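You operate a simulated robot arm through the tools that you are given. There is no shell and no other tool.

You are at the controls of a simulated robot arm. One attempt, no reset.

## Task
Zero the dial gauge, then run the dome on the turning table once round under it.
Fine: zero knob till the display stops asking; dial gauge on the ring before the brake is freed; brake on again before you draw the gauge clear. Where these are worked on the way, their far stop is far enough and under half their travel is too little: dial gauge, table brake.

It is judged by the outcome, as a careful person would: the job done as asked, and still so three seconds after it is handed in. It fails if anything else is knocked over, pushed out of place, dropped, spilled or broken.

## Robot
A 6-joint arm with a two-finger parallel gripper, fixed in place. Base frame: the origin is on the floor under the middle of its stand, x ahead of it, y to its left, z up; the work surface is at about z = 80. Units: cm, degrees, N and s.
With the tool pointing down near the work surface it reaches from about 34 to 76 cm from the base axis. Its first joint turns from -66.0 to 66.0 degrees. Payload 2.45 kg.
The tool frame sits at the grasp point between the pads (the TCP): z along the fingers, y along the line on which they close. The tips reach 2.4 cm beyond it. The gripper opens to 6.8 cm. The fingers are 1.7 cm wide and 1 cm thick; the gripper's body (4 by 7 cm) begins 4.1 cm behind the TCP.
Orientation is told as [roll, pitch, yaw] about the base's x, y, z axes, in that order, counted from this pose: with the fingers straight down and closing along the base's y, the tool's x points along the base's -x, its y along +y and its z along -z.

## Interface
- The arm moves only by the tool play_rows. Its argument "motion" is a list of rows, each a list of 6 numbers: the shift along the tool's x, y, z in cm, then the turn, a rotation vector about the tool's x, y, z in degrees. In form: [[x, y, z, wx, wy, wz], ...]. A call has 1 to 20 rows; each row shifts and turns the commanded pose from where the row before left it, along the tool's axes as they then stand. "claw" is the finger opening in cm, from 0 to 6.8, set as the call begins (left out, the last holds). A row lasts 0.2 s, in which the tool goes at most 5 cm and 8.6 degrees; a call with a longer step from one row to the next is refused whole, and so is a gripper value outside its range. Where a pose cannot be reached the arm comes as near as it can. A force on the tool above 40 N (or 10 N above the force at the start of the call, whichever is more), or a blocked arm, ends the call early, and 0.2 s more pass. Each finger travels about 10.8 cm/s and halts on what it meets, pressing with about 29 N; the grip force reading is that of the motor and also rises with nothing between the fingers. The clock runs only during rows and for 0.2 s after the last one: add rows that do not move to give the fingers time. The reply holds the time, the measured pose of the TCP, the force on the tool along the base axes, the opening and the grip force, in the units named above and with some noise, with the torque about the TCP (base axes, N m) and any sound that the robot's microphone picked up.
- Cameras (640 x 400 px; columns grow to the right, rows downward): "scene" is fixed at [18.02, 42.96, 145.96]; the picture's right is [-0.57, -0.82, 0.00], its down [-0.49, 0.35, -0.80] and it looks along [0.65, -0.46, -0.60] (base axes); focal length 308 px, centre (320, 200). "wrist" rides on the gripper at [8.4, 1.1, -7.5] in the tool frame; the picture's right is [-0.13, 0.99, 0.00], its down [-0.60, -0.08, -0.79] and it looks along [-0.79, -0.10, 0.61] (tool axes); focal length 251 px, centre (320, 200). There is no depth. A picture from a camera that has moved, and an enlarged one, comes with that camera's place and axes in the base frame and with its lens.
- camera(camera): a new picture of that camera. No time passes.
- inspect(camera, box): a new picture of the part [left, top, right, bottom] of that camera's present view, enlarged. No time passes.
- job_done(): hands the job in; it is judged then, once.

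Places have to be worked out from the pictures, the camera data and where the tool is seen. Open the gripper and draw the arm clear of the work before you hand the job in, unless the task says otherwise.

The tools are called after ">>>" as a command line: name --pt "numbers of a row" for each row, then --argument value for the rest, lists and objects as JSON in quotes. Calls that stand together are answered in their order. play_rows: Moves the arm, as the interface text tells. Its arguments: {"type":"object","properties":{"motion":{"type":"array","items":{"type":"array","items":{"type":"number"}}},"claw":{"type":"number"}},"required":["motion"]} The other tools are called the same way: camera (camera) takes a picture; inspect (camera, box) takes an enlarged picture of a part of a camera's view; job_done () hands the job in.

At the start:

```text
t: 0.0
ee_pos: [37.57, 21.76, 126.83]
orientation: [0.0, 0.0, -0.1]
contact_force: [0.6, 0.0, -0.3]
ft_torque: [0.02, 0.02, 0.01]
width: 6.78
grip_force: 0.1
```

scene: 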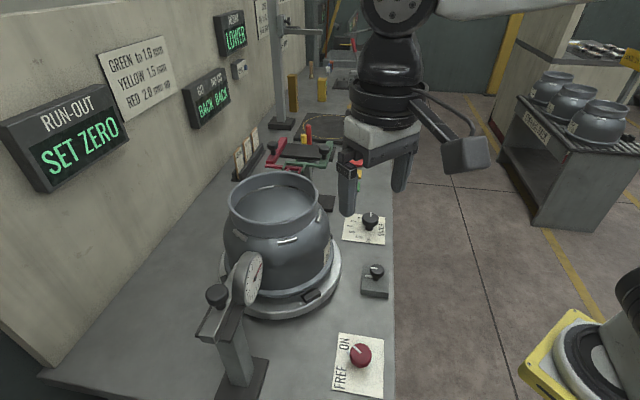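
wrist: 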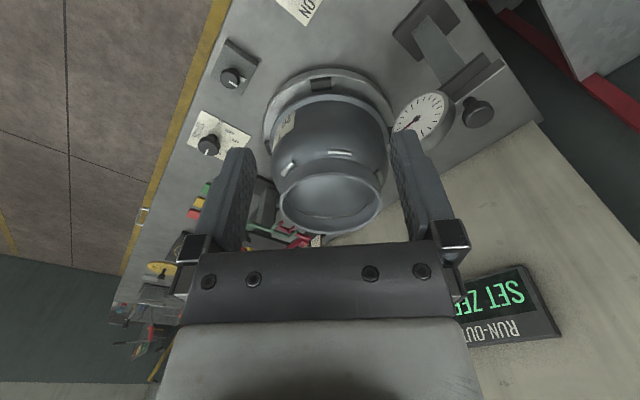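

I'll start by enlarging the parts of the scene to identify the controls: the displays on the wall, the gauge on its stand, and the knobs along the front of the bench.

>>> inspect --camera "scene" --box '[180, 160, 400, 400]'

>>> inspect --camera "scene" --box '[0, 0, 280, 200]'

>>> inspect --camera "scene" --box '[310, 190, 410, 400]'

>>> inspect --camera "wrist" --box '[180, 0, 540, 240]'

```text
1.67 times, centred on (290, 280) of scene
camera zoom: at [18.02, 42.96, 145.96], right [-0.57, -0.82, 0.0], down [-0.49, 0.35, -0.8], along [0.65, -0.46, -0.6], focal length 513 px, centre (370, 67)
```

zoom: 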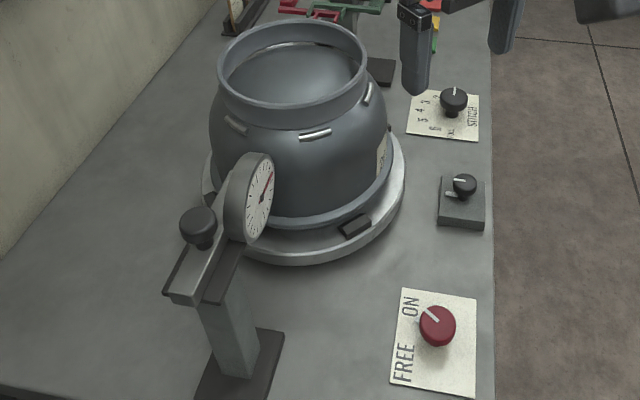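

```text
2.00 times, centred on (140, 100) of scene
camera zoom: at [18.02, 42.96, 145.96], right [-0.57, -0.82, 0.0], down [-0.49, 0.35, -0.8], along [0.65, -0.46, -0.6], focal length 615 px, centre (680, 400)
```

zoom: 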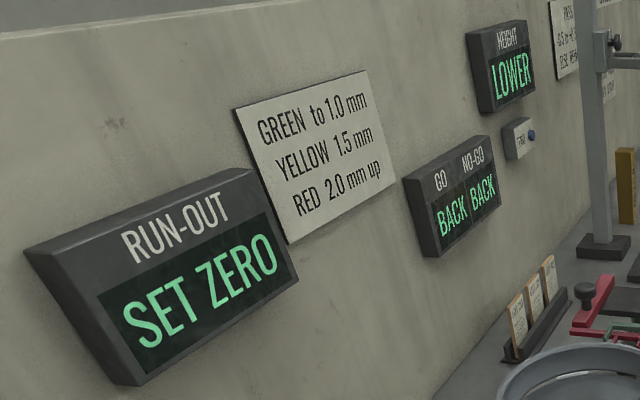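

```text
1.90 times, centred on (360, 295) of scene
camera zoom: at [18.02, 42.96, 145.96], right [-0.57, -0.82, 0.0], down [-0.49, 0.35, -0.8], along [0.65, -0.46, -0.6], focal length 586 px, centre (244, 19)
```

zoom: 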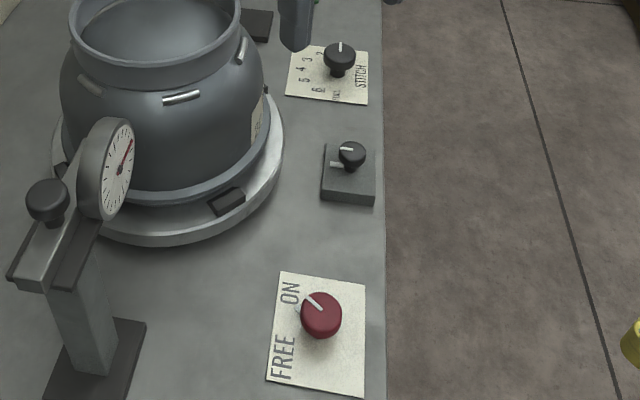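

```text
1.67 times, centred on (360, 120) of wrist
camera zoom: at [29.24, 22.9, 134.31], right [0.13, 0.99, 0.0], down [0.6, -0.08, 0.79], along [0.79, -0.1, -0.61], focal length 419 px, centre (253, 333)
```

zoom: 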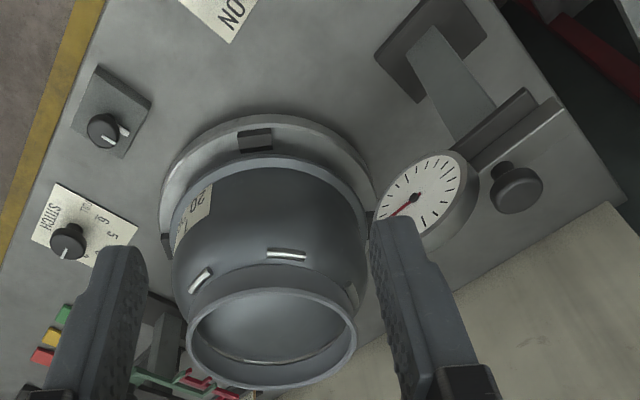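

The display asks SET ZERO. The gauge carriage, with a black knob on top, sits near (49, 39.5, 107), the pot rim is centred near (66, 20, 106), the red FREE/ON brake knob is near (39, 18), and a small knob on a block is near (50, 3). I'll move the wrist camera over the bench's front edge to get a better look at the knobs.

>>> play_rows --pt "-0.0 -2.0 0.8 0 0 0" --pt "-0.0 -2.0 0.8 0 0 0" --pt "-0.0 -2.0 0.8 0 0 0" --pt "-0.0 -2.0 0.8 0 0 0" --pt "-0.0 -2.0 0.8 0 0 0" --pt "-0.0 -2.0 0.8 0 0 0" --pt "0 -2.0 0.8 0 0 0" --pt "0 -2.0 0.8 0 0 0"

>>> camera --camera "wrist"

>>> camera --camera "scene"

```text
t: 1.8
ee_pos: [37.64, 5.78, 120.43]
orientation: [0.1, 0.0, 0.1]
contact_force: [-0.1, -0.8, -0.7]
ft_torque: [0.01, -0.01, -0.03]
width: 6.8
grip_force: 0.1
```

```text
taken
camera wrist: at [29.15, 6.89, 127.84], right [0.13, 0.99, 0.0], down [0.6, -0.08, 0.79], along [0.79, -0.1, -0.61], focal length 251 px, centre (320, 200)
```

wrist: 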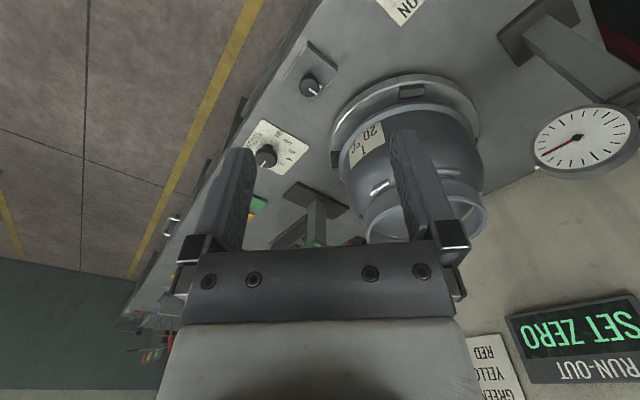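

```text
taken
```

scene: 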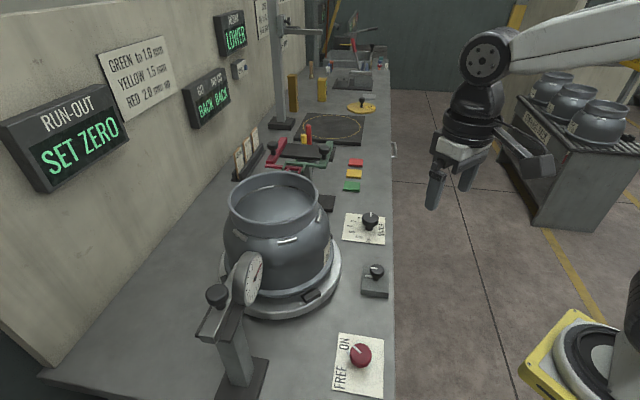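

The block knob triangulates to about (51.3, 2.4, 85.7). I'll move back toward the red brake knob and tilt the tool so the wrist camera looks down on the controls.

>>> play_rows --pt "0 2.0 0 0 0 0" --pt "0 2.0 0 0 0 0" --pt "0 2.0 0 0 0 0" --pt "0 2.0 0 0 0 0" --pt "0 1.0 0 0 7.5 0" --pt "0 0 0 0 7.5 0" --pt "0 0 0 0 7.5 0" --pt "0 0 0 0 7.5 0" --pt "0 0 0 0 0 0"

>>> camera --camera "wrist"

```text
t: 3.8
ee_pos: [37.78, 14.9, 120.47]
orientation: [-0.1, 30.0, 0.1]
contact_force: [0.7, 0.3, -1.0]
ft_torque: [0.01, -0.02, -0.01]
width: 6.78
grip_force: 0.0
```

```text
taken
camera wrist: at [34.12, 15.93, 131.14], right [0.11, 0.99, -0.06], down [0.92, -0.08, 0.38], along [0.38, -0.1, -0.92], focal length 251 px, centre (320, 200)
```

wrist: 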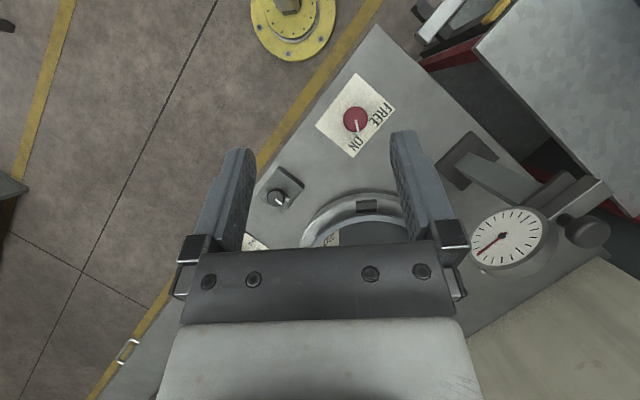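

The wrist view now shows all three controls. I'll enlarge the red brake, the small knob and the gauge.

>>> inspect --camera "wrist" --box '[300, 60, 420, 170]'

>>> inspect --camera "wrist" --box '[240, 150, 320, 230]'

>>> inspect --camera "wrist" --box '[430, 120, 640, 300]'

>>> inspect --camera "scene" --box '[185, 230, 285, 340]'

>>> inspect --camera "scene" --box '[335, 200, 405, 310]'

```text
3.64 times, centred on (360, 115) of wrist
camera zoom: at [34.12, 15.93, 131.14], right [0.11, 0.99, -0.06], down [0.92, -0.08, 0.38], along [0.38, -0.1, -0.92], focal length 914 px, centre (174, 509)
```

zoom: 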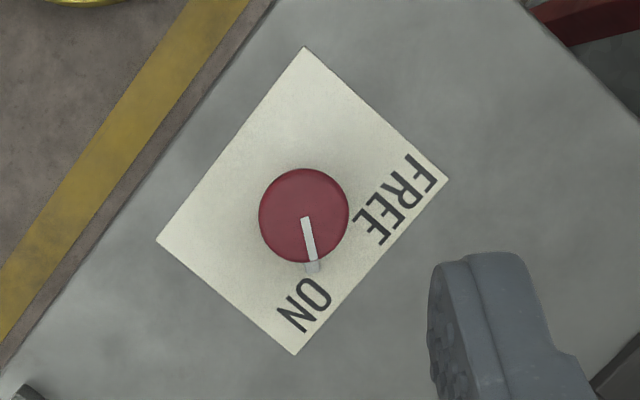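

```text
5.00 times, centred on (280, 190) of wrist
camera zoom: at [34.12, 15.93, 131.14], right [0.11, 0.99, -0.06], down [0.92, -0.08, 0.38], along [0.38, -0.1, -0.92], focal length 1257 px, centre (520, 250)
```

zoom: 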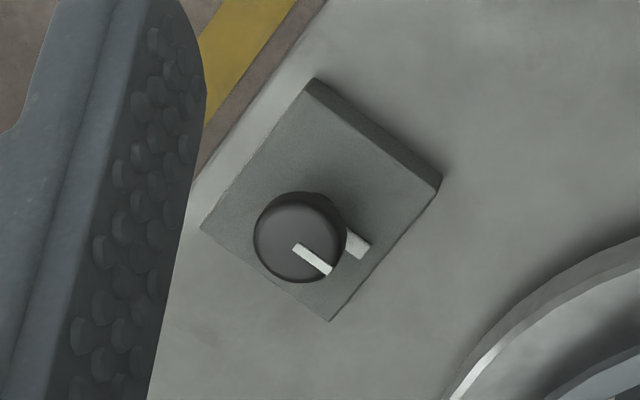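

```text
2.22 times, centred on (535, 210) of wrist
camera zoom: at [34.12, 15.93, 131.14], right [0.11, 0.99, -0.06], down [0.92, -0.08, 0.38], along [0.38, -0.1, -0.92], focal length 559 px, centre (-158, 178)
```

zoom: 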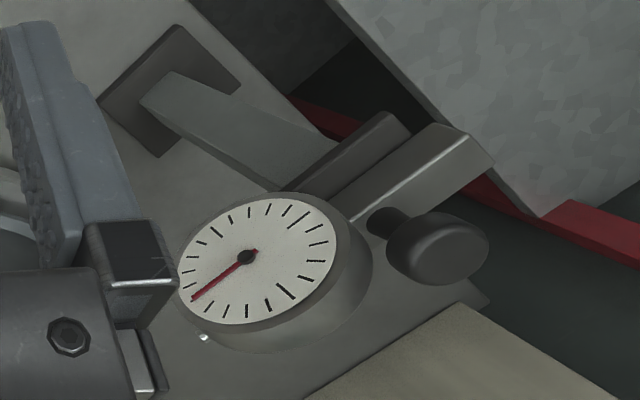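

```text
3.64 times, centred on (235, 285) of scene
camera zoom: at [18.02, 42.96, 145.96], right [-0.57, -0.82, 0.0], down [-0.49, 0.35, -0.8], along [0.65, -0.46, -0.6], focal length 1118 px, centre (629, -109)
```

zoom: 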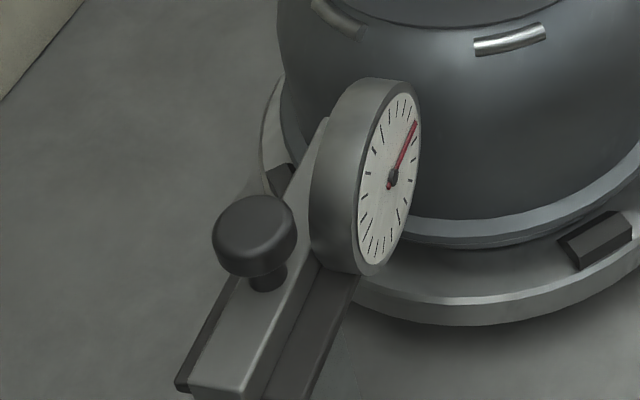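

```text
3.64 times, centred on (370, 255) of scene
camera zoom: at [18.02, 42.96, 145.96], right [-0.57, -0.82, 0.0], down [-0.49, 0.35, -0.8], along [0.65, -0.46, -0.6], focal length 1118 px, centre (138, 0)
```

zoom: 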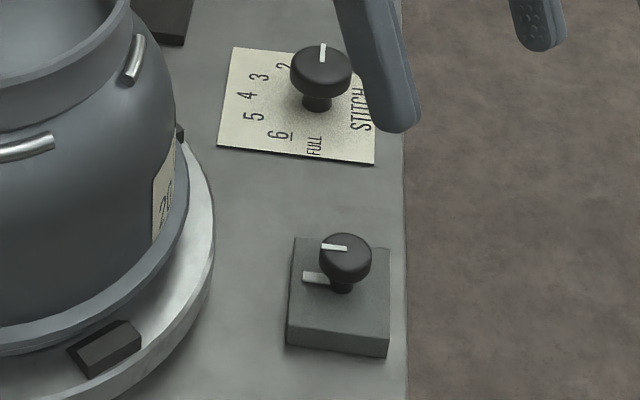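

The block knob (white pointer, fixed mark beside it) should be the zero knob, and the brake knob points to ON. I'll straighten the tool and move above the zero knob at (51.5, 2.35), stopping at z = 95.

>>> play_rows --pt "0 0 0 0 -7.5 0" --pt "0 0 0 0 -7.5 0" --pt "0 0 0 0 -7.5 0" --pt "0 0 0 0 -7.5 0" --pt "-1.37 -1.255 2.55 0 0 0" --pt "-1.37 -1.255 2.55 0 0 0" --pt "-1.37 -1.255 2.55 0 0 0" --pt "-1.37 -1.255 2.55 0 0 0" --pt "-1.37 -1.255 2.55 0 0 0" --pt "-1.37 -1.255 2.55 0 0 0" --pt "-1.37 -1.255 2.55 0 0 0" --pt "-1.37 -1.255 2.55 0 0 0" --pt "-1.37 -1.255 2.55 0 0 0" --pt "-1.37 -1.255 2.55 0 0 0" --pt "0 0 0 0 0 0"

>>> camera --camera "wrist"

>>> camera --camera "scene"

```text
t: 7.0
ee_pos: [51.39, 2.25, 94.93]
orientation: [0.0, 0.0, 0.0]
contact_force: [0.3, -0.1, -0.2]
ft_torque: [-0.01, -0.01, -0.03]
width: 6.82
grip_force: 0.1
```

```text
taken
camera wrist: at [42.89, 3.36, 102.42], right [0.13, 0.99, 0.0], down [0.6, -0.08, 0.79], along [0.79, -0.1, -0.61], focal length 251 px, centre (320, 200)
```

wrist: 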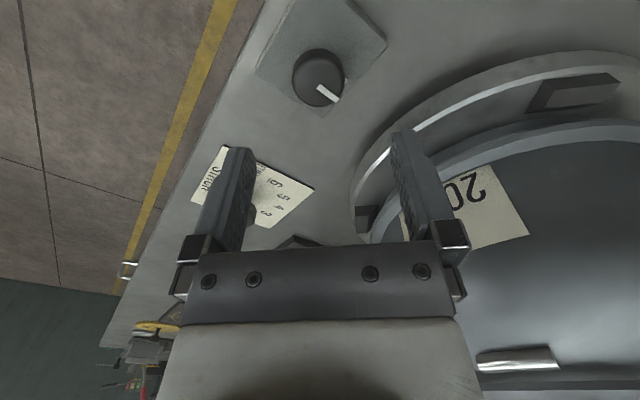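

```text
taken
```

scene: 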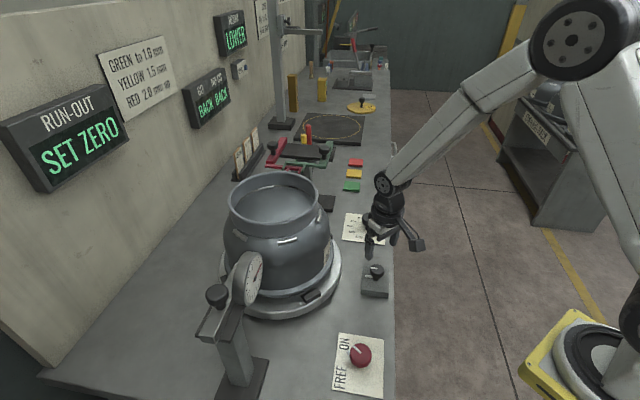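

The knob sits at (318, 78) in the wrist view, which is right below the TCP for a height near 85.5. I'll descend to about z = 85.3, watching the force.

>>> play_rows --pt "0 0 1.2 0 0 0" --pt "0 0 1.2 0 0 0" --pt "0 0 1.2 0 0 0" --pt "0 0 1.2 0 0 0" --pt "0 0 1.2 0 0 0" --pt "0 0 1.2 0 0 0" --pt "0 0 1.0 0 0 0" --pt "0 0 0.8 0 0 0" --pt "0 0 0.6 0 0 0" --pt "0 0 0 0 0 0"

>>> camera --camera "wrist"

>>> inspect --camera "scene" --box '[335, 170, 435, 310]'

```text
t: 9.2
ee_pos: [51.48, 2.35, 85.41]
orientation: [0.0, 0.0, 0.0]
contact_force: [0.1, 0.1, -0.5]
ft_torque: [0.0, 0.01, 0.01]
width: 6.8
grip_force: 0.1
```

```text
taken
camera wrist: at [42.98, 3.44, 92.8], right [0.13, 0.99, 0.0], down [0.6, -0.08, 0.79], along [0.79, -0.1, -0.61], focal length 251 px, centre (320, 200)
```

wrist: 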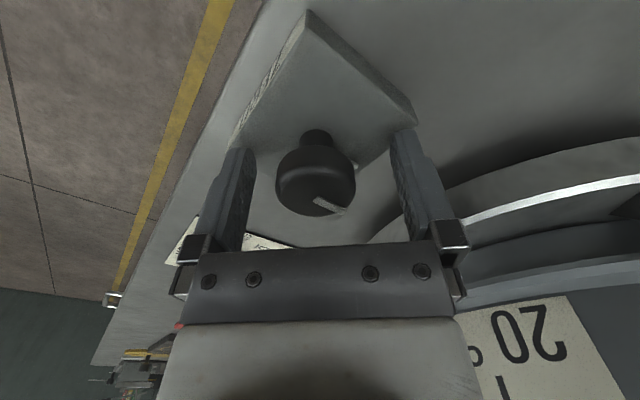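

```text
2.86 times, centred on (385, 240) of scene
camera zoom: at [18.02, 42.96, 145.96], right [-0.57, -0.82, 0.0], down [-0.49, 0.35, -0.8], along [0.65, -0.46, -0.6], focal length 879 px, centre (134, 86)
```

zoom: 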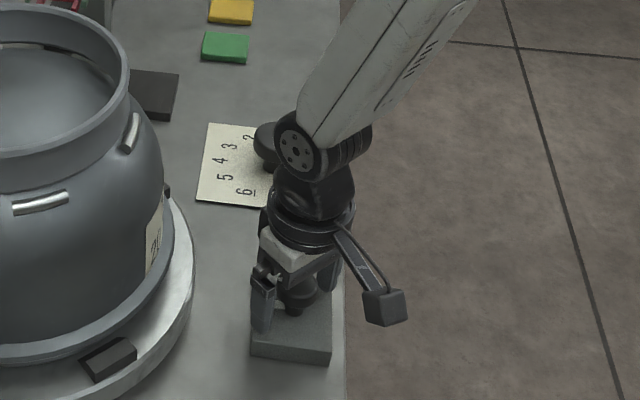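

The cap is between the pads with its centre about 0.15 cm to the right (−y). I'll nudge over and close on the knob.

>>> play_rows --pt "0 -0.15 0 0 0 0" --pt "0 0 0 0 0 0" --pt "0 0 0 0 0 0" --pt "0 0 0 0 0 0" --claw 2.8

>>> camera --camera "wrist"

>>> camera --camera "scene"

```text
t: 10.2
ee_pos: [51.6, 2.1, 85.37]
orientation: [0.1, 0.1, 0.1]
contact_force: [3.0, -13.4, -4.9]
ft_torque: [-0.13, 0.09, -0.01]
width: 3.5
grip_force: 45.1
```

```text
taken
camera wrist: at [42.96, 3.23, 92.8], right [0.13, 0.99, 0.0], down [0.6, -0.08, 0.79], along [0.79, -0.1, -0.61], focal length 251 px, centre (320, 200)
```

wrist: 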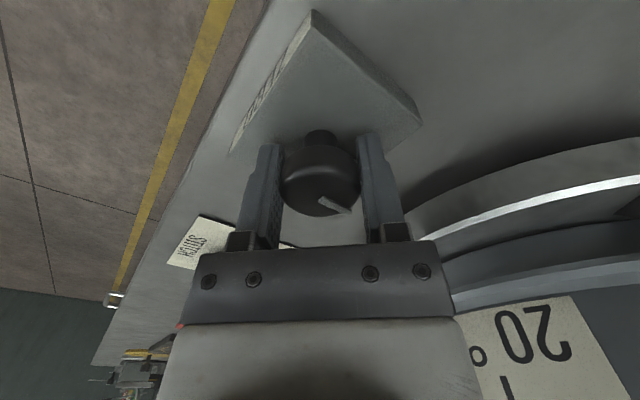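

```text
taken
```

scene: 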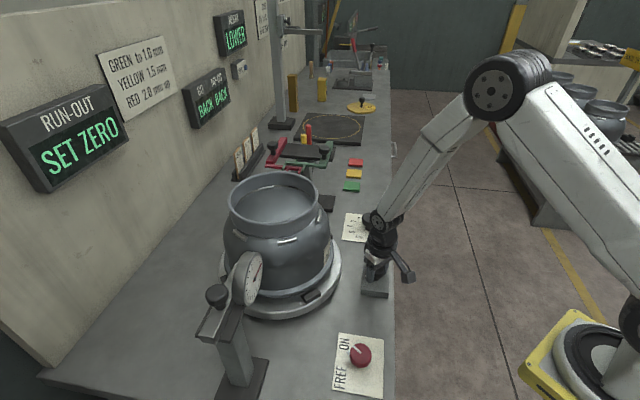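

The knob is gripped (3.5 cm), with about 13 N of side load from a slight misalignment. I'll ease the tool 0.15 cm in −y, then turn the knob in a small test step and watch the display and needle.

>>> play_rows --pt "0 -0.15 0 0 0 0" --pt "0 0 0 0 0 0"

>>> play_rows --pt "0 0 0 0 0 5" --pt "0 0 0 0 0 5" --pt "0 0 0 0 0 0"

>>> inspect --camera "scene" --box '[185, 230, 285, 340]'

>>> inspect --camera "scene" --box '[0, 0, 280, 200]'

>>> camera --camera "wrist"

```text
t: 10.8
ee_pos: [51.5, 2.11, 85.37]
orientation: [-0.1, 0.1, 0.1]
contact_force: [3.9, 4.5, 0.4]
ft_torque: [0.1, 0.74, 0.0]
width: 3.49
grip_force: 45.3
```

```text
t: 11.6
ee_pos: [51.5, 2.22, 85.31]
orientation: [0.1, -0.1, -10.0]
contact_force: [5.0, 24.1, -4.5]
ft_torque: [0.35, 0.26, 0.05]
width: 3.52
grip_force: 45.0
```

```text
3.64 times, centred on (235, 285) of scene
camera zoom: at [18.04, 43.02, 145.94], right [-0.57, -0.82, 0.0], down [-0.49, 0.35, -0.8], along [0.65, -0.46, -0.6], focal length 1118 px, centre (629, -109)
```

zoom: 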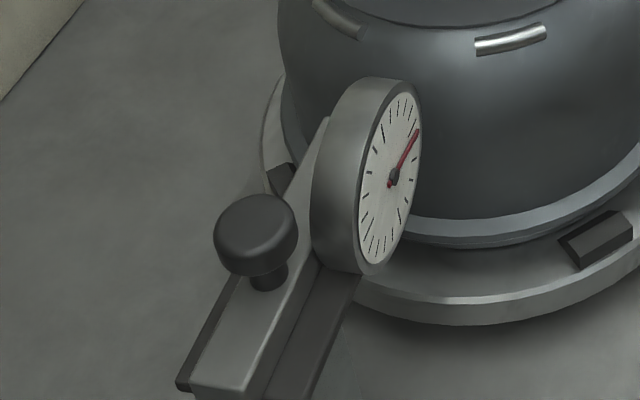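

```text
2.00 times, centred on (140, 100) of scene
camera zoom: at [18.04, 43.02, 145.94], right [-0.57, -0.82, 0.0], down [-0.49, 0.35, -0.8], along [0.65, -0.46, -0.6], focal length 615 px, centre (680, 400)
```

zoom: 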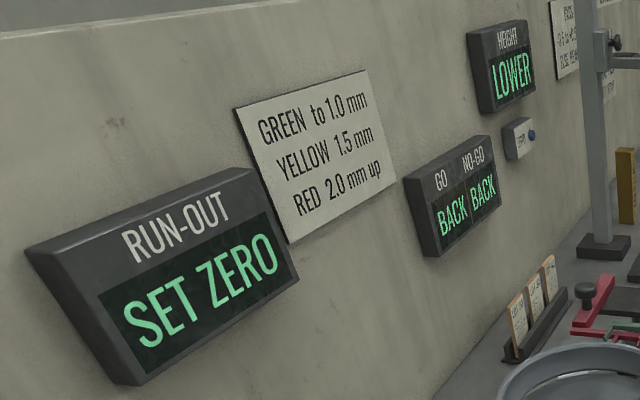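

```text
taken
camera wrist: at [43.27, 4.69, 92.79], right [0.3, 0.95, 0.0], down [0.58, -0.18, 0.79], along [0.76, -0.24, -0.61], focal length 251 px, centre (320, 200)
```

wrist: 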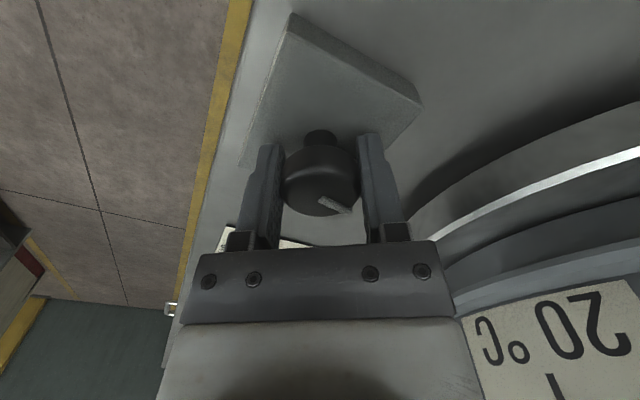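

The knob turned with the gripper, and the needle shifted slightly. The side force growing to 24 N suggests the knob's axis is a bit farther in +x than the TCP, so I'll open and re-centre before turning on.

>>> play_rows --pt "0 0 0 0 0 0" --pt "0 0 0 0 0 0" --pt "0 0 0 0 0 0" --claw 5.6

>>> inspect --camera "wrist" --box '[220, 80, 420, 240]'

>>> inspect --camera "scene" --box '[335, 200, 425, 310]'

```text
t: 12.4
ee_pos: [51.46, 2.06, 85.41]
orientation: [0.0, 0.0, -10.0]
contact_force: [0.7, -0.9, -0.6]
ft_torque: [-0.02, 0.02, 0.0]
width: 5.59
grip_force: 0.0
```

```text
2.50 times, centred on (320, 160) of wrist
camera zoom: at [43.24, 4.55, 92.81], right [0.3, 0.95, 0.0], down [0.58, -0.18, 0.79], along [0.76, -0.24, -0.61], focal length 629 px, centre (320, 300)
```

zoom: 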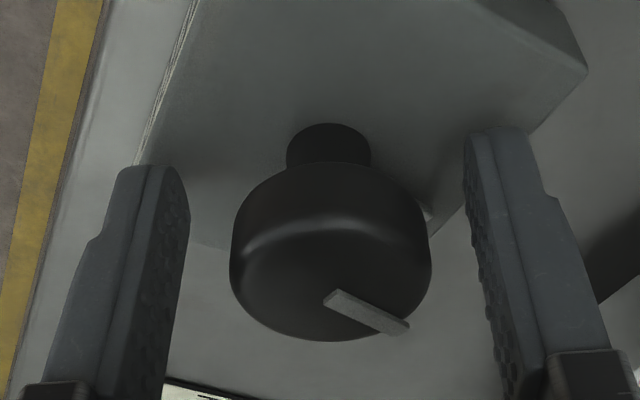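

```text
3.64 times, centred on (380, 255) of scene
camera zoom: at [18.02, 42.96, 145.96], right [-0.57, -0.82, 0.0], down [-0.49, 0.35, -0.8], along [0.65, -0.46, -0.6], focal length 1118 px, centre (102, 0)
```

zoom: 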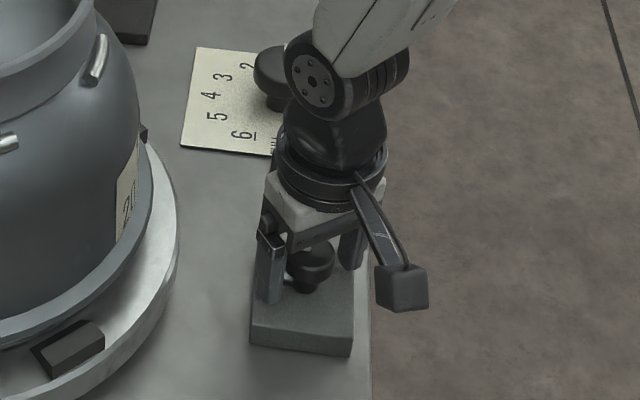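

Opened up, the cap's centre is about 0.17 cm to the tool's +y side, so the knob axis is near (51.5, 2.25). I'll shift back and regrip.

>>> play_rows --pt "0 0.18 0 0 0 0" --pt "0 0 0 0 0 0" --pt "0 0 0 0 0 0" --pt "0 0 0 0 0 0" --claw 2.8

```text
t: 13.4
ee_pos: [51.43, 2.21, 85.29]
orientation: [0.0, 0.1, -10.0]
contact_force: [-1.5, -9.7, 9.8]
ft_torque: [-0.13, 0.11, -0.03]
width: 3.52
grip_force: 44.9
```

The grip is good with only a small side load. I'll turn another 20° the same way and look at the display and needle.

>>> play_rows --pt "0 0 0 0 0 5" --pt "0 0 0 0 0 5" --pt "0 0 0 0 0 5" --pt "0 0 0 0 0 5" --pt "0 0 0 0 0 0"

>>> inspect --camera "scene" --box '[185, 230, 285, 340]'

>>> inspect --camera "scene" --box '[0, 50, 150, 200]'

>>> camera --camera "wrist"

```text
t: 14.6
ee_pos: [51.42, 2.16, 85.29]
orientation: [0.0, -0.1, -30.1]
contact_force: [-1.1, 6.3, 4.9]
ft_torque: [-0.01, -0.35, 0.02]
width: 3.53
grip_force: 45.3
```

```text
3.64 times, centred on (235, 285) of scene
camera zoom: at [18.0, 42.97, 145.96], right [-0.57, -0.82, 0.0], down [-0.49, 0.35, -0.8], along [0.65, -0.46, -0.6], focal length 1118 px, centre (629, -109)
```

zoom: 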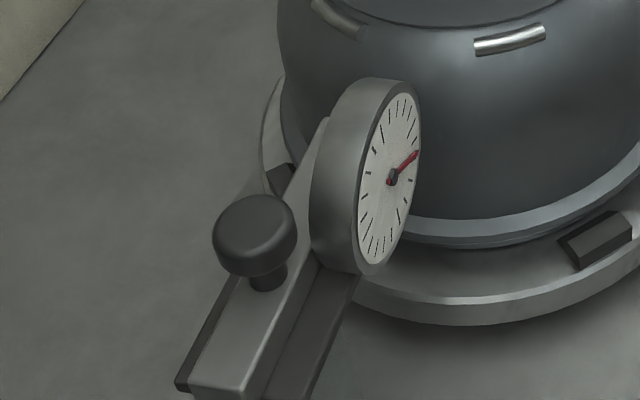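

```text
2.67 times, centred on (75, 125) of scene
camera zoom: at [18.0, 42.97, 145.96], right [-0.57, -0.82, 0.0], down [-0.49, 0.35, -0.8], along [0.65, -0.46, -0.6], focal length 820 px, centre (973, 400)
```

zoom: 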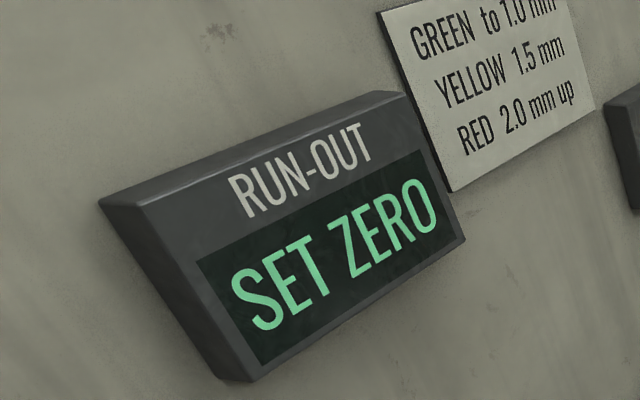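

```text
taken
camera wrist: at [44.65, 7.37, 92.8], right [0.61, 0.79, 0.0], down [0.48, -0.37, 0.79], along [0.63, -0.48, -0.61], focal length 251 px, centre (320, 200)
```

wrist: 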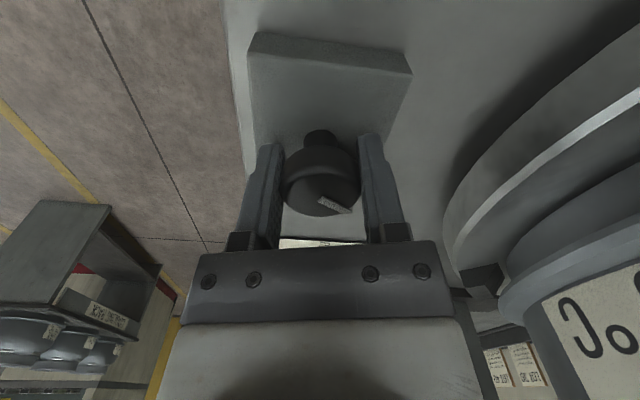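

The needle follows the knob about one to one. It started near 3 o'clock and is now near 4, and 12 o'clock (a long tick) should be zero. I'll turn the other way, 60° first, then check.

>>> play_rows --pt "0 0 0 0 0 -5" --pt "0 0 0 0 0 -5" --pt "0 0 0 0 0 -5" --pt "0 0 0 0 0 -5" --pt "0 0 0 0 0 -5" --pt "0 0 0 0 0 -5" --pt "0 0 0 0 0 -5" --pt "0 0 0 0 0 -5" --pt "0 0 0 0 0 -5" --pt "0 0 0 0 0 -5" --pt "0 0 0 0 0 -5" --pt "0 0 0 0 0 -5" --pt "0 0 0 0 0 0"

>>> inspect --camera "scene" --box '[185, 230, 285, 340]'

>>> camera --camera "scene"

>>> camera --camera "wrist"

```text
t: 17.4
ee_pos: [51.41, 1.98, 85.36]
orientation: [0.0, -0.1, 29.9]
contact_force: [-4.5, -24.3, 28.0]
ft_torque: [-0.5, 0.45, -0.02]
width: 3.52
grip_force: 45.5
```

```text
3.64 times, centred on (235, 285) of scene
camera zoom: at [17.96, 42.9, 145.98], right [-0.57, -0.82, 0.0], down [-0.49, 0.35, -0.8], along [0.65, -0.46, -0.6], focal length 1118 px, centre (629, -109)
```

zoom: 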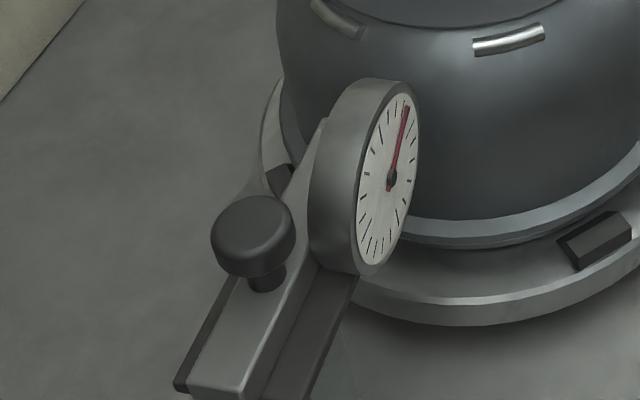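

```text
taken
```

scene: 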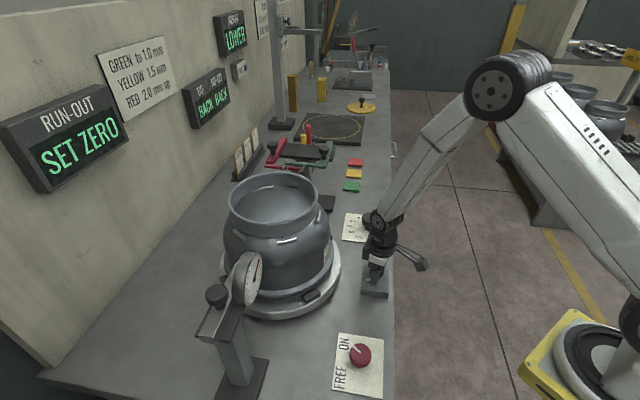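

```text
taken
camera wrist: at [43.54, -1.21, 92.78], right [-0.38, 0.92, 0.0], down [0.56, 0.23, 0.79], along [0.73, 0.3, -0.61], focal length 251 px, centre (320, 200)
```

wrist: 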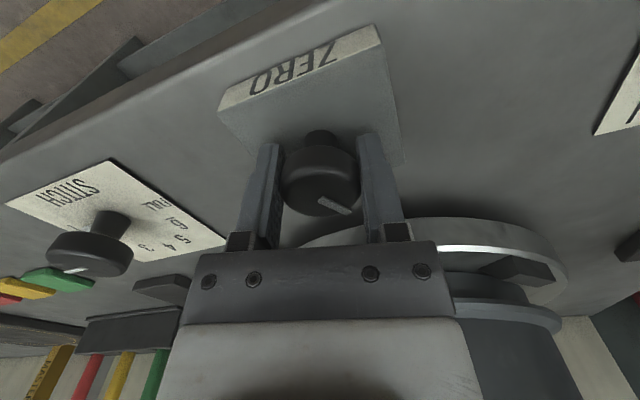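

The block's front reads ZERO, so this is the right knob, and the needle is now near 2 o'clock. Side and vertical loads have built up, so I'll open to relax them and check centring before going on.

>>> play_rows --pt "0 0 0 0 0 0" --pt "0 0 0 0 0 0" --pt "0 0 0 0 0 0" --claw 5.6

>>> inspect --camera "wrist" --box '[220, 80, 420, 240]'

>>> inspect --camera "scene" --box '[185, 230, 285, 340]'

```text
t: 18.2
ee_pos: [51.53, 2.15, 85.23]
orientation: [0.0, 0.0, 30.0]
contact_force: [-0.3, 0.3, 0.8]
ft_torque: [0.02, 0.02, 0.02]
width: 5.62
grip_force: 0.0
```

```text
2.50 times, centred on (320, 160) of wrist
camera zoom: at [43.52, -1.09, 92.71], right [-0.38, 0.92, 0.0], down [0.56, 0.23, 0.79], along [0.73, 0.3, -0.61], focal length 629 px, centre (320, 300)
```

zoom: 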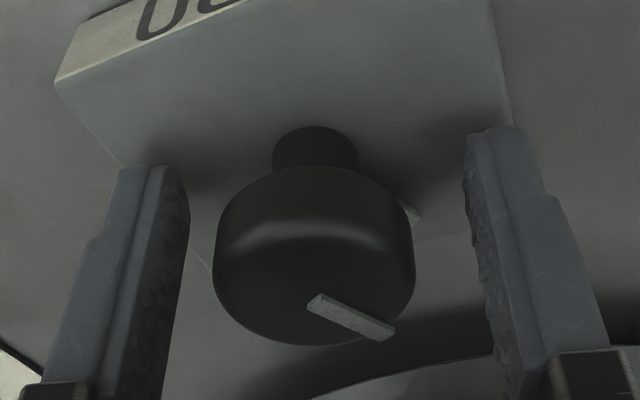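

```text
3.64 times, centred on (235, 285) of scene
camera zoom: at [18.02, 42.96, 145.96], right [-0.57, -0.82, 0.0], down [-0.49, 0.35, -0.8], along [0.65, -0.46, -0.6], focal length 1118 px, centre (629, -109)
```

zoom: 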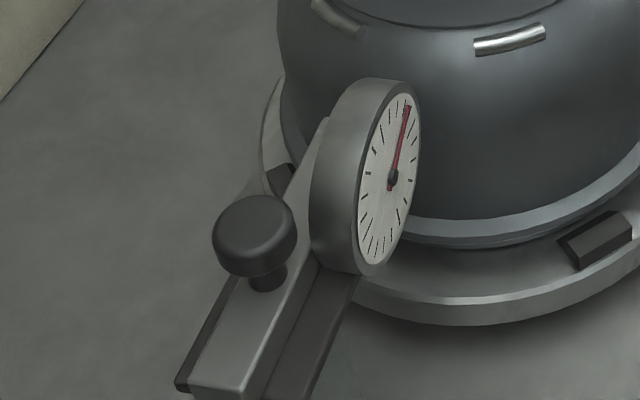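

The needle sits about 58° clockwise of 12 o'clock. Two views put the knob axis at about (51.79, 2.17), so I'll re-centre and grip again.

>>> play_rows --pt "-0.235 -0.113 0 0 0 0" --pt "0 0 0 0 0 0"

>>> play_rows --pt "0 0 0 0 0 0" --pt "0 0 0 0 0 0" --pt "0 0 0 0 0 0" --claw 2.8

>>> play_rows --pt "0 0 0 0 0 -5" --pt "0 0 0 0 0 -5" --pt "0 0 0 0 0 -5" --pt "0 0 0 0 0 -5" --pt "0 0 0 0 0 -5" --pt "0 0 0 0 0 -5" --pt "0 0 0 0 0 -5" --pt "0 0 0 0 0 -5" --pt "0 0 0 0 0 0"

>>> inspect --camera "scene" --box '[185, 230, 285, 340]'

>>> camera --camera "scene"

```text
t: 18.8
ee_pos: [51.7, 2.31, 85.31]
orientation: [0.0, -0.1, 30.0]
contact_force: [0.3, -0.8, 0.1]
ft_torque: [-0.01, -0.04, 0.0]
width: 5.63
grip_force: 0.1
```

```text
t: 19.6
ee_pos: [51.62, 2.15, 85.3]
orientation: [-0.1, 0.0, 30.0]
contact_force: [0.5, -2.7, -2.6]
ft_torque: [-0.04, 0.07, -0.04]
width: 3.5
grip_force: 45.2
```

```text
t: 21.6
ee_pos: [51.62, 2.29, 85.32]
orientation: [0.2, 0.1, 70.1]
contact_force: [0.5, -2.4, -28.2]
ft_torque: [0.54, -0.28, -0.01]
width: 3.52
grip_force: 45.7
```

```text
3.64 times, centred on (235, 285) of scene
camera zoom: at [18.07, 42.95, 145.95], right [-0.57, -0.82, 0.0], down [-0.49, 0.35, -0.8], along [0.65, -0.46, -0.6], focal length 1118 px, centre (629, -109)
```

zoom: 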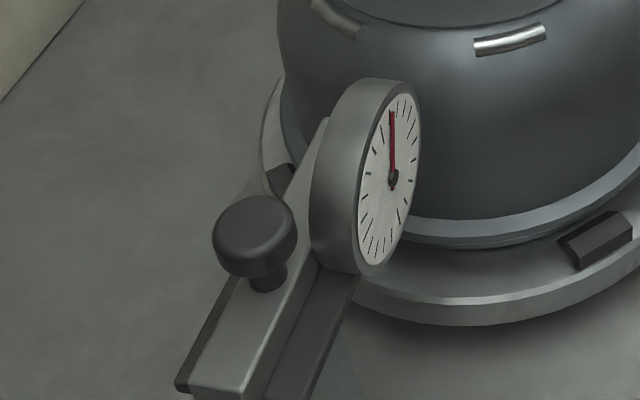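

```text
taken
```

scene: 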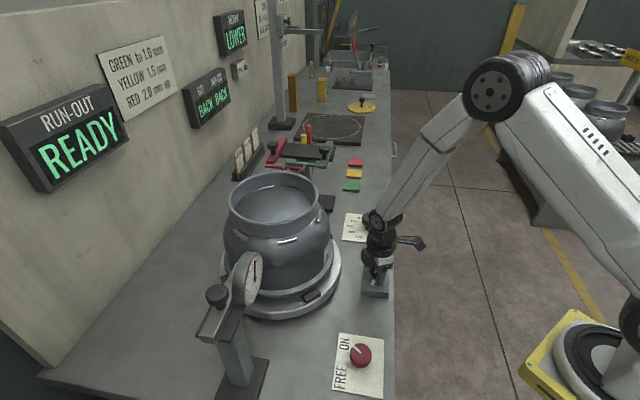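

The display changed from SET ZERO to READY. The needle is still slightly right of 12, so I'll turn 6° more for margin and check that it stays READY.

>>> play_rows --pt "0 0 0 0 0 -3" --pt "0 0 0 0 0 -3" --pt "0 0 0 0 0 0"

>>> inspect --camera "scene" --box '[0, 50, 150, 200]'

>>> inspect --camera "scene" --box '[185, 230, 285, 340]'

```text
t: 22.4
ee_pos: [51.66, 2.22, 85.3]
orientation: [0.2, 0.2, 76.2]
contact_force: [-3.3, 0.5, -26.9]
ft_torque: [0.0, -0.01, 0.01]
width: 3.52
grip_force: 45.1
```

```text
2.67 times, centred on (75, 125) of scene
camera zoom: at [18.06, 42.96, 145.95], right [-0.57, -0.82, 0.0], down [-0.49, 0.35, -0.8], along [0.65, -0.46, -0.6], focal length 820 px, centre (973, 400)
```

zoom: 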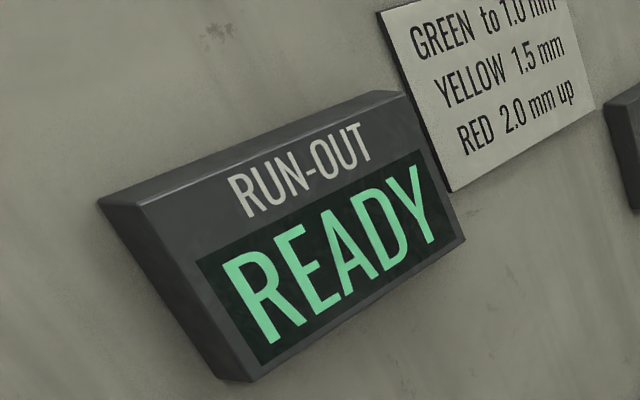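

```text
3.64 times, centred on (235, 285) of scene
camera zoom: at [18.06, 42.96, 145.95], right [-0.57, -0.82, 0.0], down [-0.49, 0.35, -0.8], along [0.65, -0.46, -0.6], focal length 1118 px, centre (629, -109)
```

zoom: 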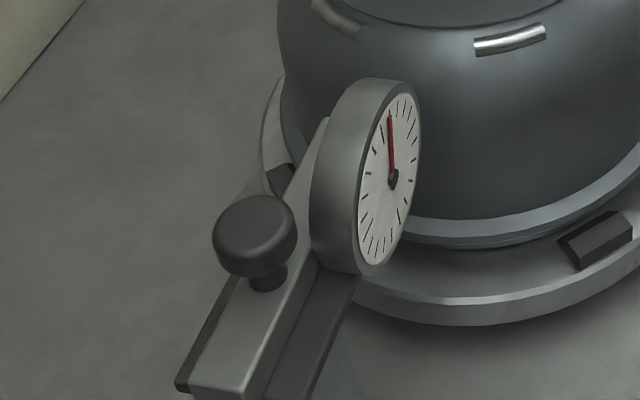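

READY holds with the needle close to 12. I'll let go of the knob, rise straight up, and turn the tool to yaw −45° so the fingers will close across the gauge slide.

>>> play_rows --pt "0 0 0 0 0 0" --pt "0 0 0 0 0 0" --pt "0 0 0 0 0 0" --pt "0 0 -1.0 0 0 0" --pt "0 0 -1.5 0 0 0" --pt "0 0 -2.0 0 0 0" --pt "0 0 -2.5 0 0 0" --pt "0 0 -2.5 0 0 0" --claw 6.4

>>> camera --camera "scene"

```text
t: 24.2
ee_pos: [51.75, 2.29, 94.88]
orientation: [0.0, 0.0, 76.0]
contact_force: [-0.4, 0.3, 0.3]
ft_torque: [0.03, 0.0, 0.03]
width: 6.41
grip_force: 0.0
```

```text
taken
```

scene: 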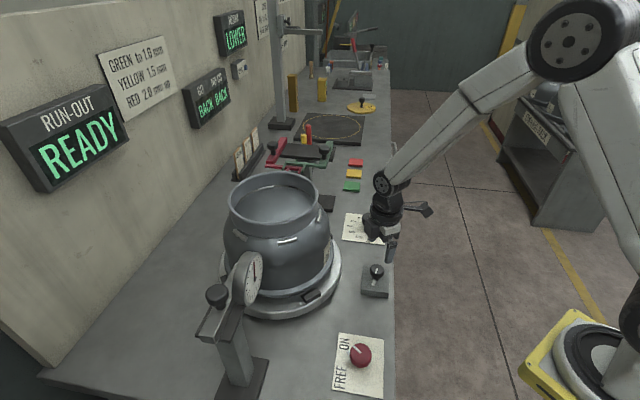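

Display remains READY. Now I'll rise to about z = 123 while turning to yaw −45°.

>>> play_rows --pt "0 0 -1.9 0 0 8.07" --pt "0 0 -1.9 0 0 8.07" --pt "0 0 -1.9 0 0 8.07" --pt "0 0 -1.9 0 0 8.07" --pt "0 0 -1.9 0 0 8.07" --pt "0 0 -1.9 0 0 8.07" --pt "0 0 -1.9 0 0 8.07" --pt "0 0 -1.9 0 0 8.07" --pt "0 0 -1.9 0 0 8.07" --pt "0 0 -1.9 0 0 8.07" --pt "0 0 -1.9 0 0 8.07" --pt "0 0 -1.9 0 0 8.07" --pt "0 0 -1.9 0 0 8.07" --pt "0 0 -1.9 0 0 8.07" --pt "0 0 -1.9 0 0 8.07" --pt "0 0 0 0 0 0"

>>> camera --camera "wrist"

```text
t: 27.6
ee_pos: [51.72, 2.26, 123.24]
orientation: [0.0, 0.0, -45.3]
contact_force: [-1.0, 0.5, -1.1]
ft_torque: [0.0, 0.02, 0.02]
width: 6.38
grip_force: 0.1
```

```text
taken
camera wrist: at [46.52, 8.97, 130.72], right [0.79, 0.61, 0.0], down [0.37, -0.48, 0.79], along [0.48, -0.63, -0.61], focal length 251 px, centre (320, 200)
```

wrist: 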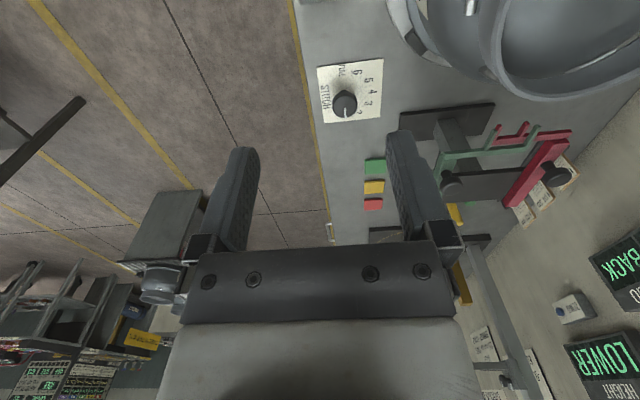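

I'm clear above everything at z = 123. Next I'll travel over to above the gauge's slide knob at roughly (49.3, 39.5).

>>> play_rows --pt "2.81 2.45 0 0 0 0" --pt "2.81 2.45 0 0 0 0" --pt "2.81 2.45 0 0 0 0" --pt "2.81 2.45 0 0 0 0" --pt "2.81 2.45 0 0 0 0" --pt "2.81 2.45 0 0 0 0" --pt "2.81 2.45 0 0 0 0" --pt "2.81 2.45 0 0 0 0" --pt "2.81 2.45 0 0 0 0" --pt "2.81 2.45 0 0 0 0" --pt "0 0 0 0 0 0"

>>> camera --camera "wrist"

>>> camera --camera "scene"

```text
t: 30.0
ee_pos: [49.14, 39.29, 123.21]
orientation: [0.1, 0.0, -45.1]
contact_force: [0.0, -0.4, -0.4]
ft_torque: [0.0, 0.0, 0.0]
width: 6.38
grip_force: 0.1
```

```text
taken
camera wrist: at [43.9, 46.1, 130.77], right [0.79, 0.61, 0.0], down [0.37, -0.48, 0.79], along [0.48, -0.63, -0.61], focal length 251 px, centre (320, 200)
```

wrist: 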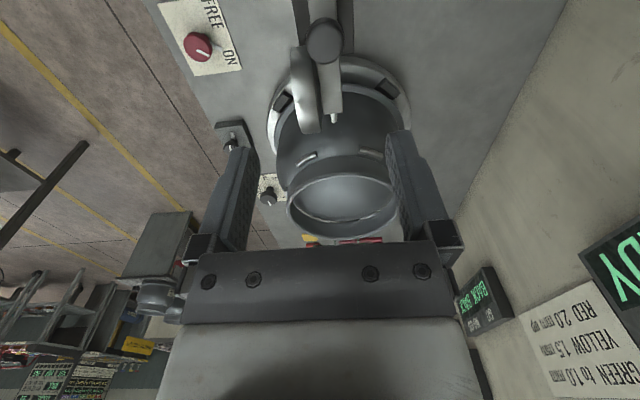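

```text
taken
```

scene: 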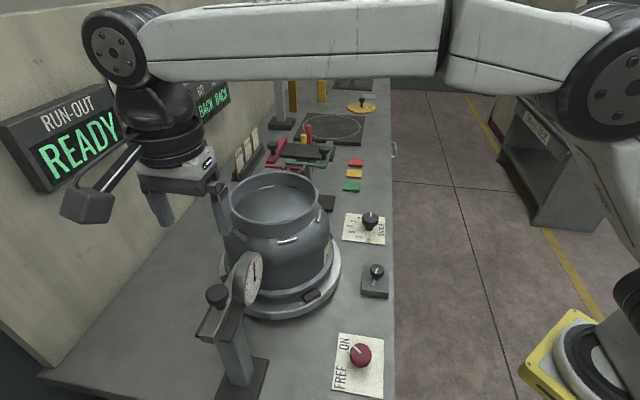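

The slide knob triangulates to (49.4, 39.4, 107.3), nearly below the TCP, and the plunger tip points at the pot's ring. I'll enlarge the view to check the clearance between the dial and the fingers.

>>> inspect --camera "wrist" --box '[240, 0, 420, 150]'

>>> inspect --camera "scene" --box '[180, 150, 350, 350]'

```text
2.67 times, centred on (330, 75) of wrist
camera zoom: at [43.9, 46.1, 130.77], right [0.79, 0.61, 0.0], down [0.37, -0.48, 0.79], along [0.48, -0.63, -0.61], focal length 670 px, centre (293, 533)
```

zoom: 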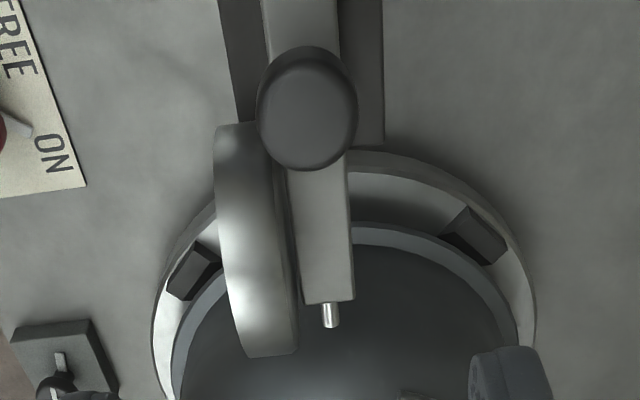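

```text
2.00 times, centred on (265, 250) of scene
camera zoom: at [18.02, 42.96, 145.96], right [-0.57, -0.82, 0.0], down [-0.49, 0.35, -0.8], along [0.65, -0.46, -0.6], focal length 615 px, centre (430, 100)
```

zoom: 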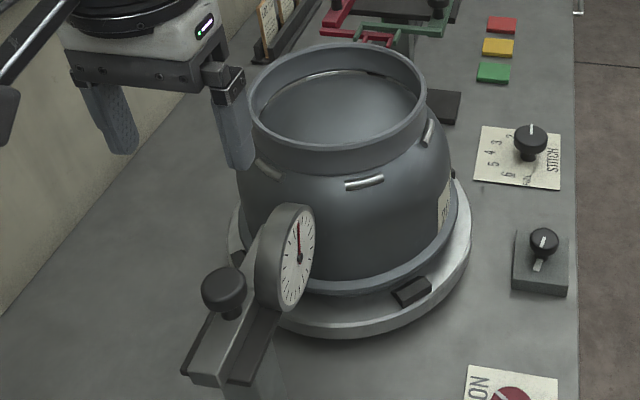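

The dial body sits close ahead and to the front side of the knob, so I'll close the fingers on a diagonal to miss it (yaw about −80°). I'll turn in place and lower to z = 115 to check centring.

>>> play_rows --pt "0 0 0 0 0 7" --pt "0 0 0 0 0 7" --pt "0 0 0 0 0 7" --pt "0 0 0 0 0 7" --pt "0 0 0 0 0 7" --pt "0 0 1.5 0 0 0" --pt "0 0 1.5 0 0 0" --pt "0 0 1.5 0 0 0" --pt "0 0 1.5 0 0 0" --pt "0 0 0 0 0 0" --claw 6.0

>>> camera --camera "wrist"

>>> camera --camera "scene"

```text
t: 32.2
ee_pos: [49.17, 39.42, 117.52]
orientation: [0.0, -0.1, -80.0]
contact_force: [0.3, -0.2, -0.3]
ft_torque: [-0.02, -0.02, 0.0]
width: 6.0
grip_force: 0.1
```

```text
taken
camera wrist: at [48.76, 47.88, 124.92], right [1.0, 0.04, 0.0], down [0.03, -0.61, 0.79], along [0.04, -0.79, -0.61], focal length 251 px, centre (320, 200)
```

wrist: 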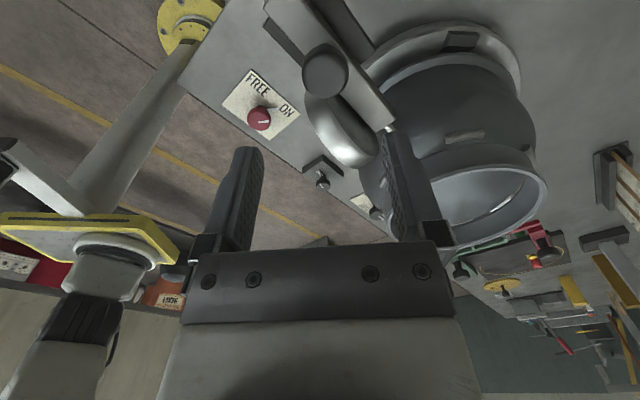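

```text
taken
```

scene: 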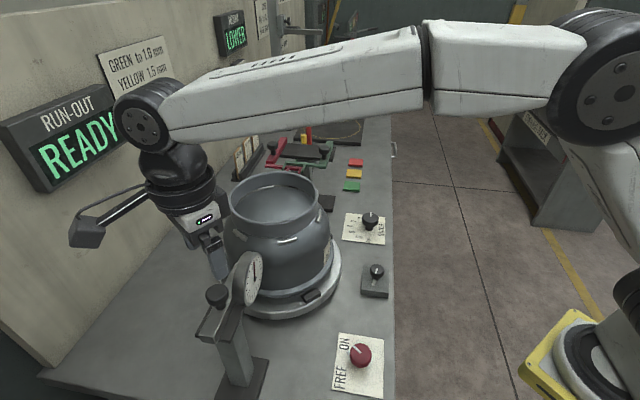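

The dial clears the finger lines on this diagonal. I'll enlarge to centre on the knob precisely.

>>> inspect --camera "wrist" --box '[260, 20, 420, 180]'

```text
2.50 times, centred on (340, 100) of wrist
camera zoom: at [48.76, 47.88, 124.92], right [1.0, 0.04, 0.0], down [0.03, -0.61, 0.79], along [0.04, -0.79, -0.61], focal length 629 px, centre (270, 450)
```

zoom: 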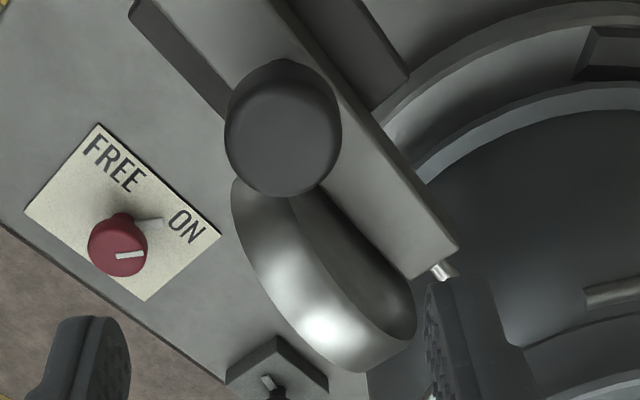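

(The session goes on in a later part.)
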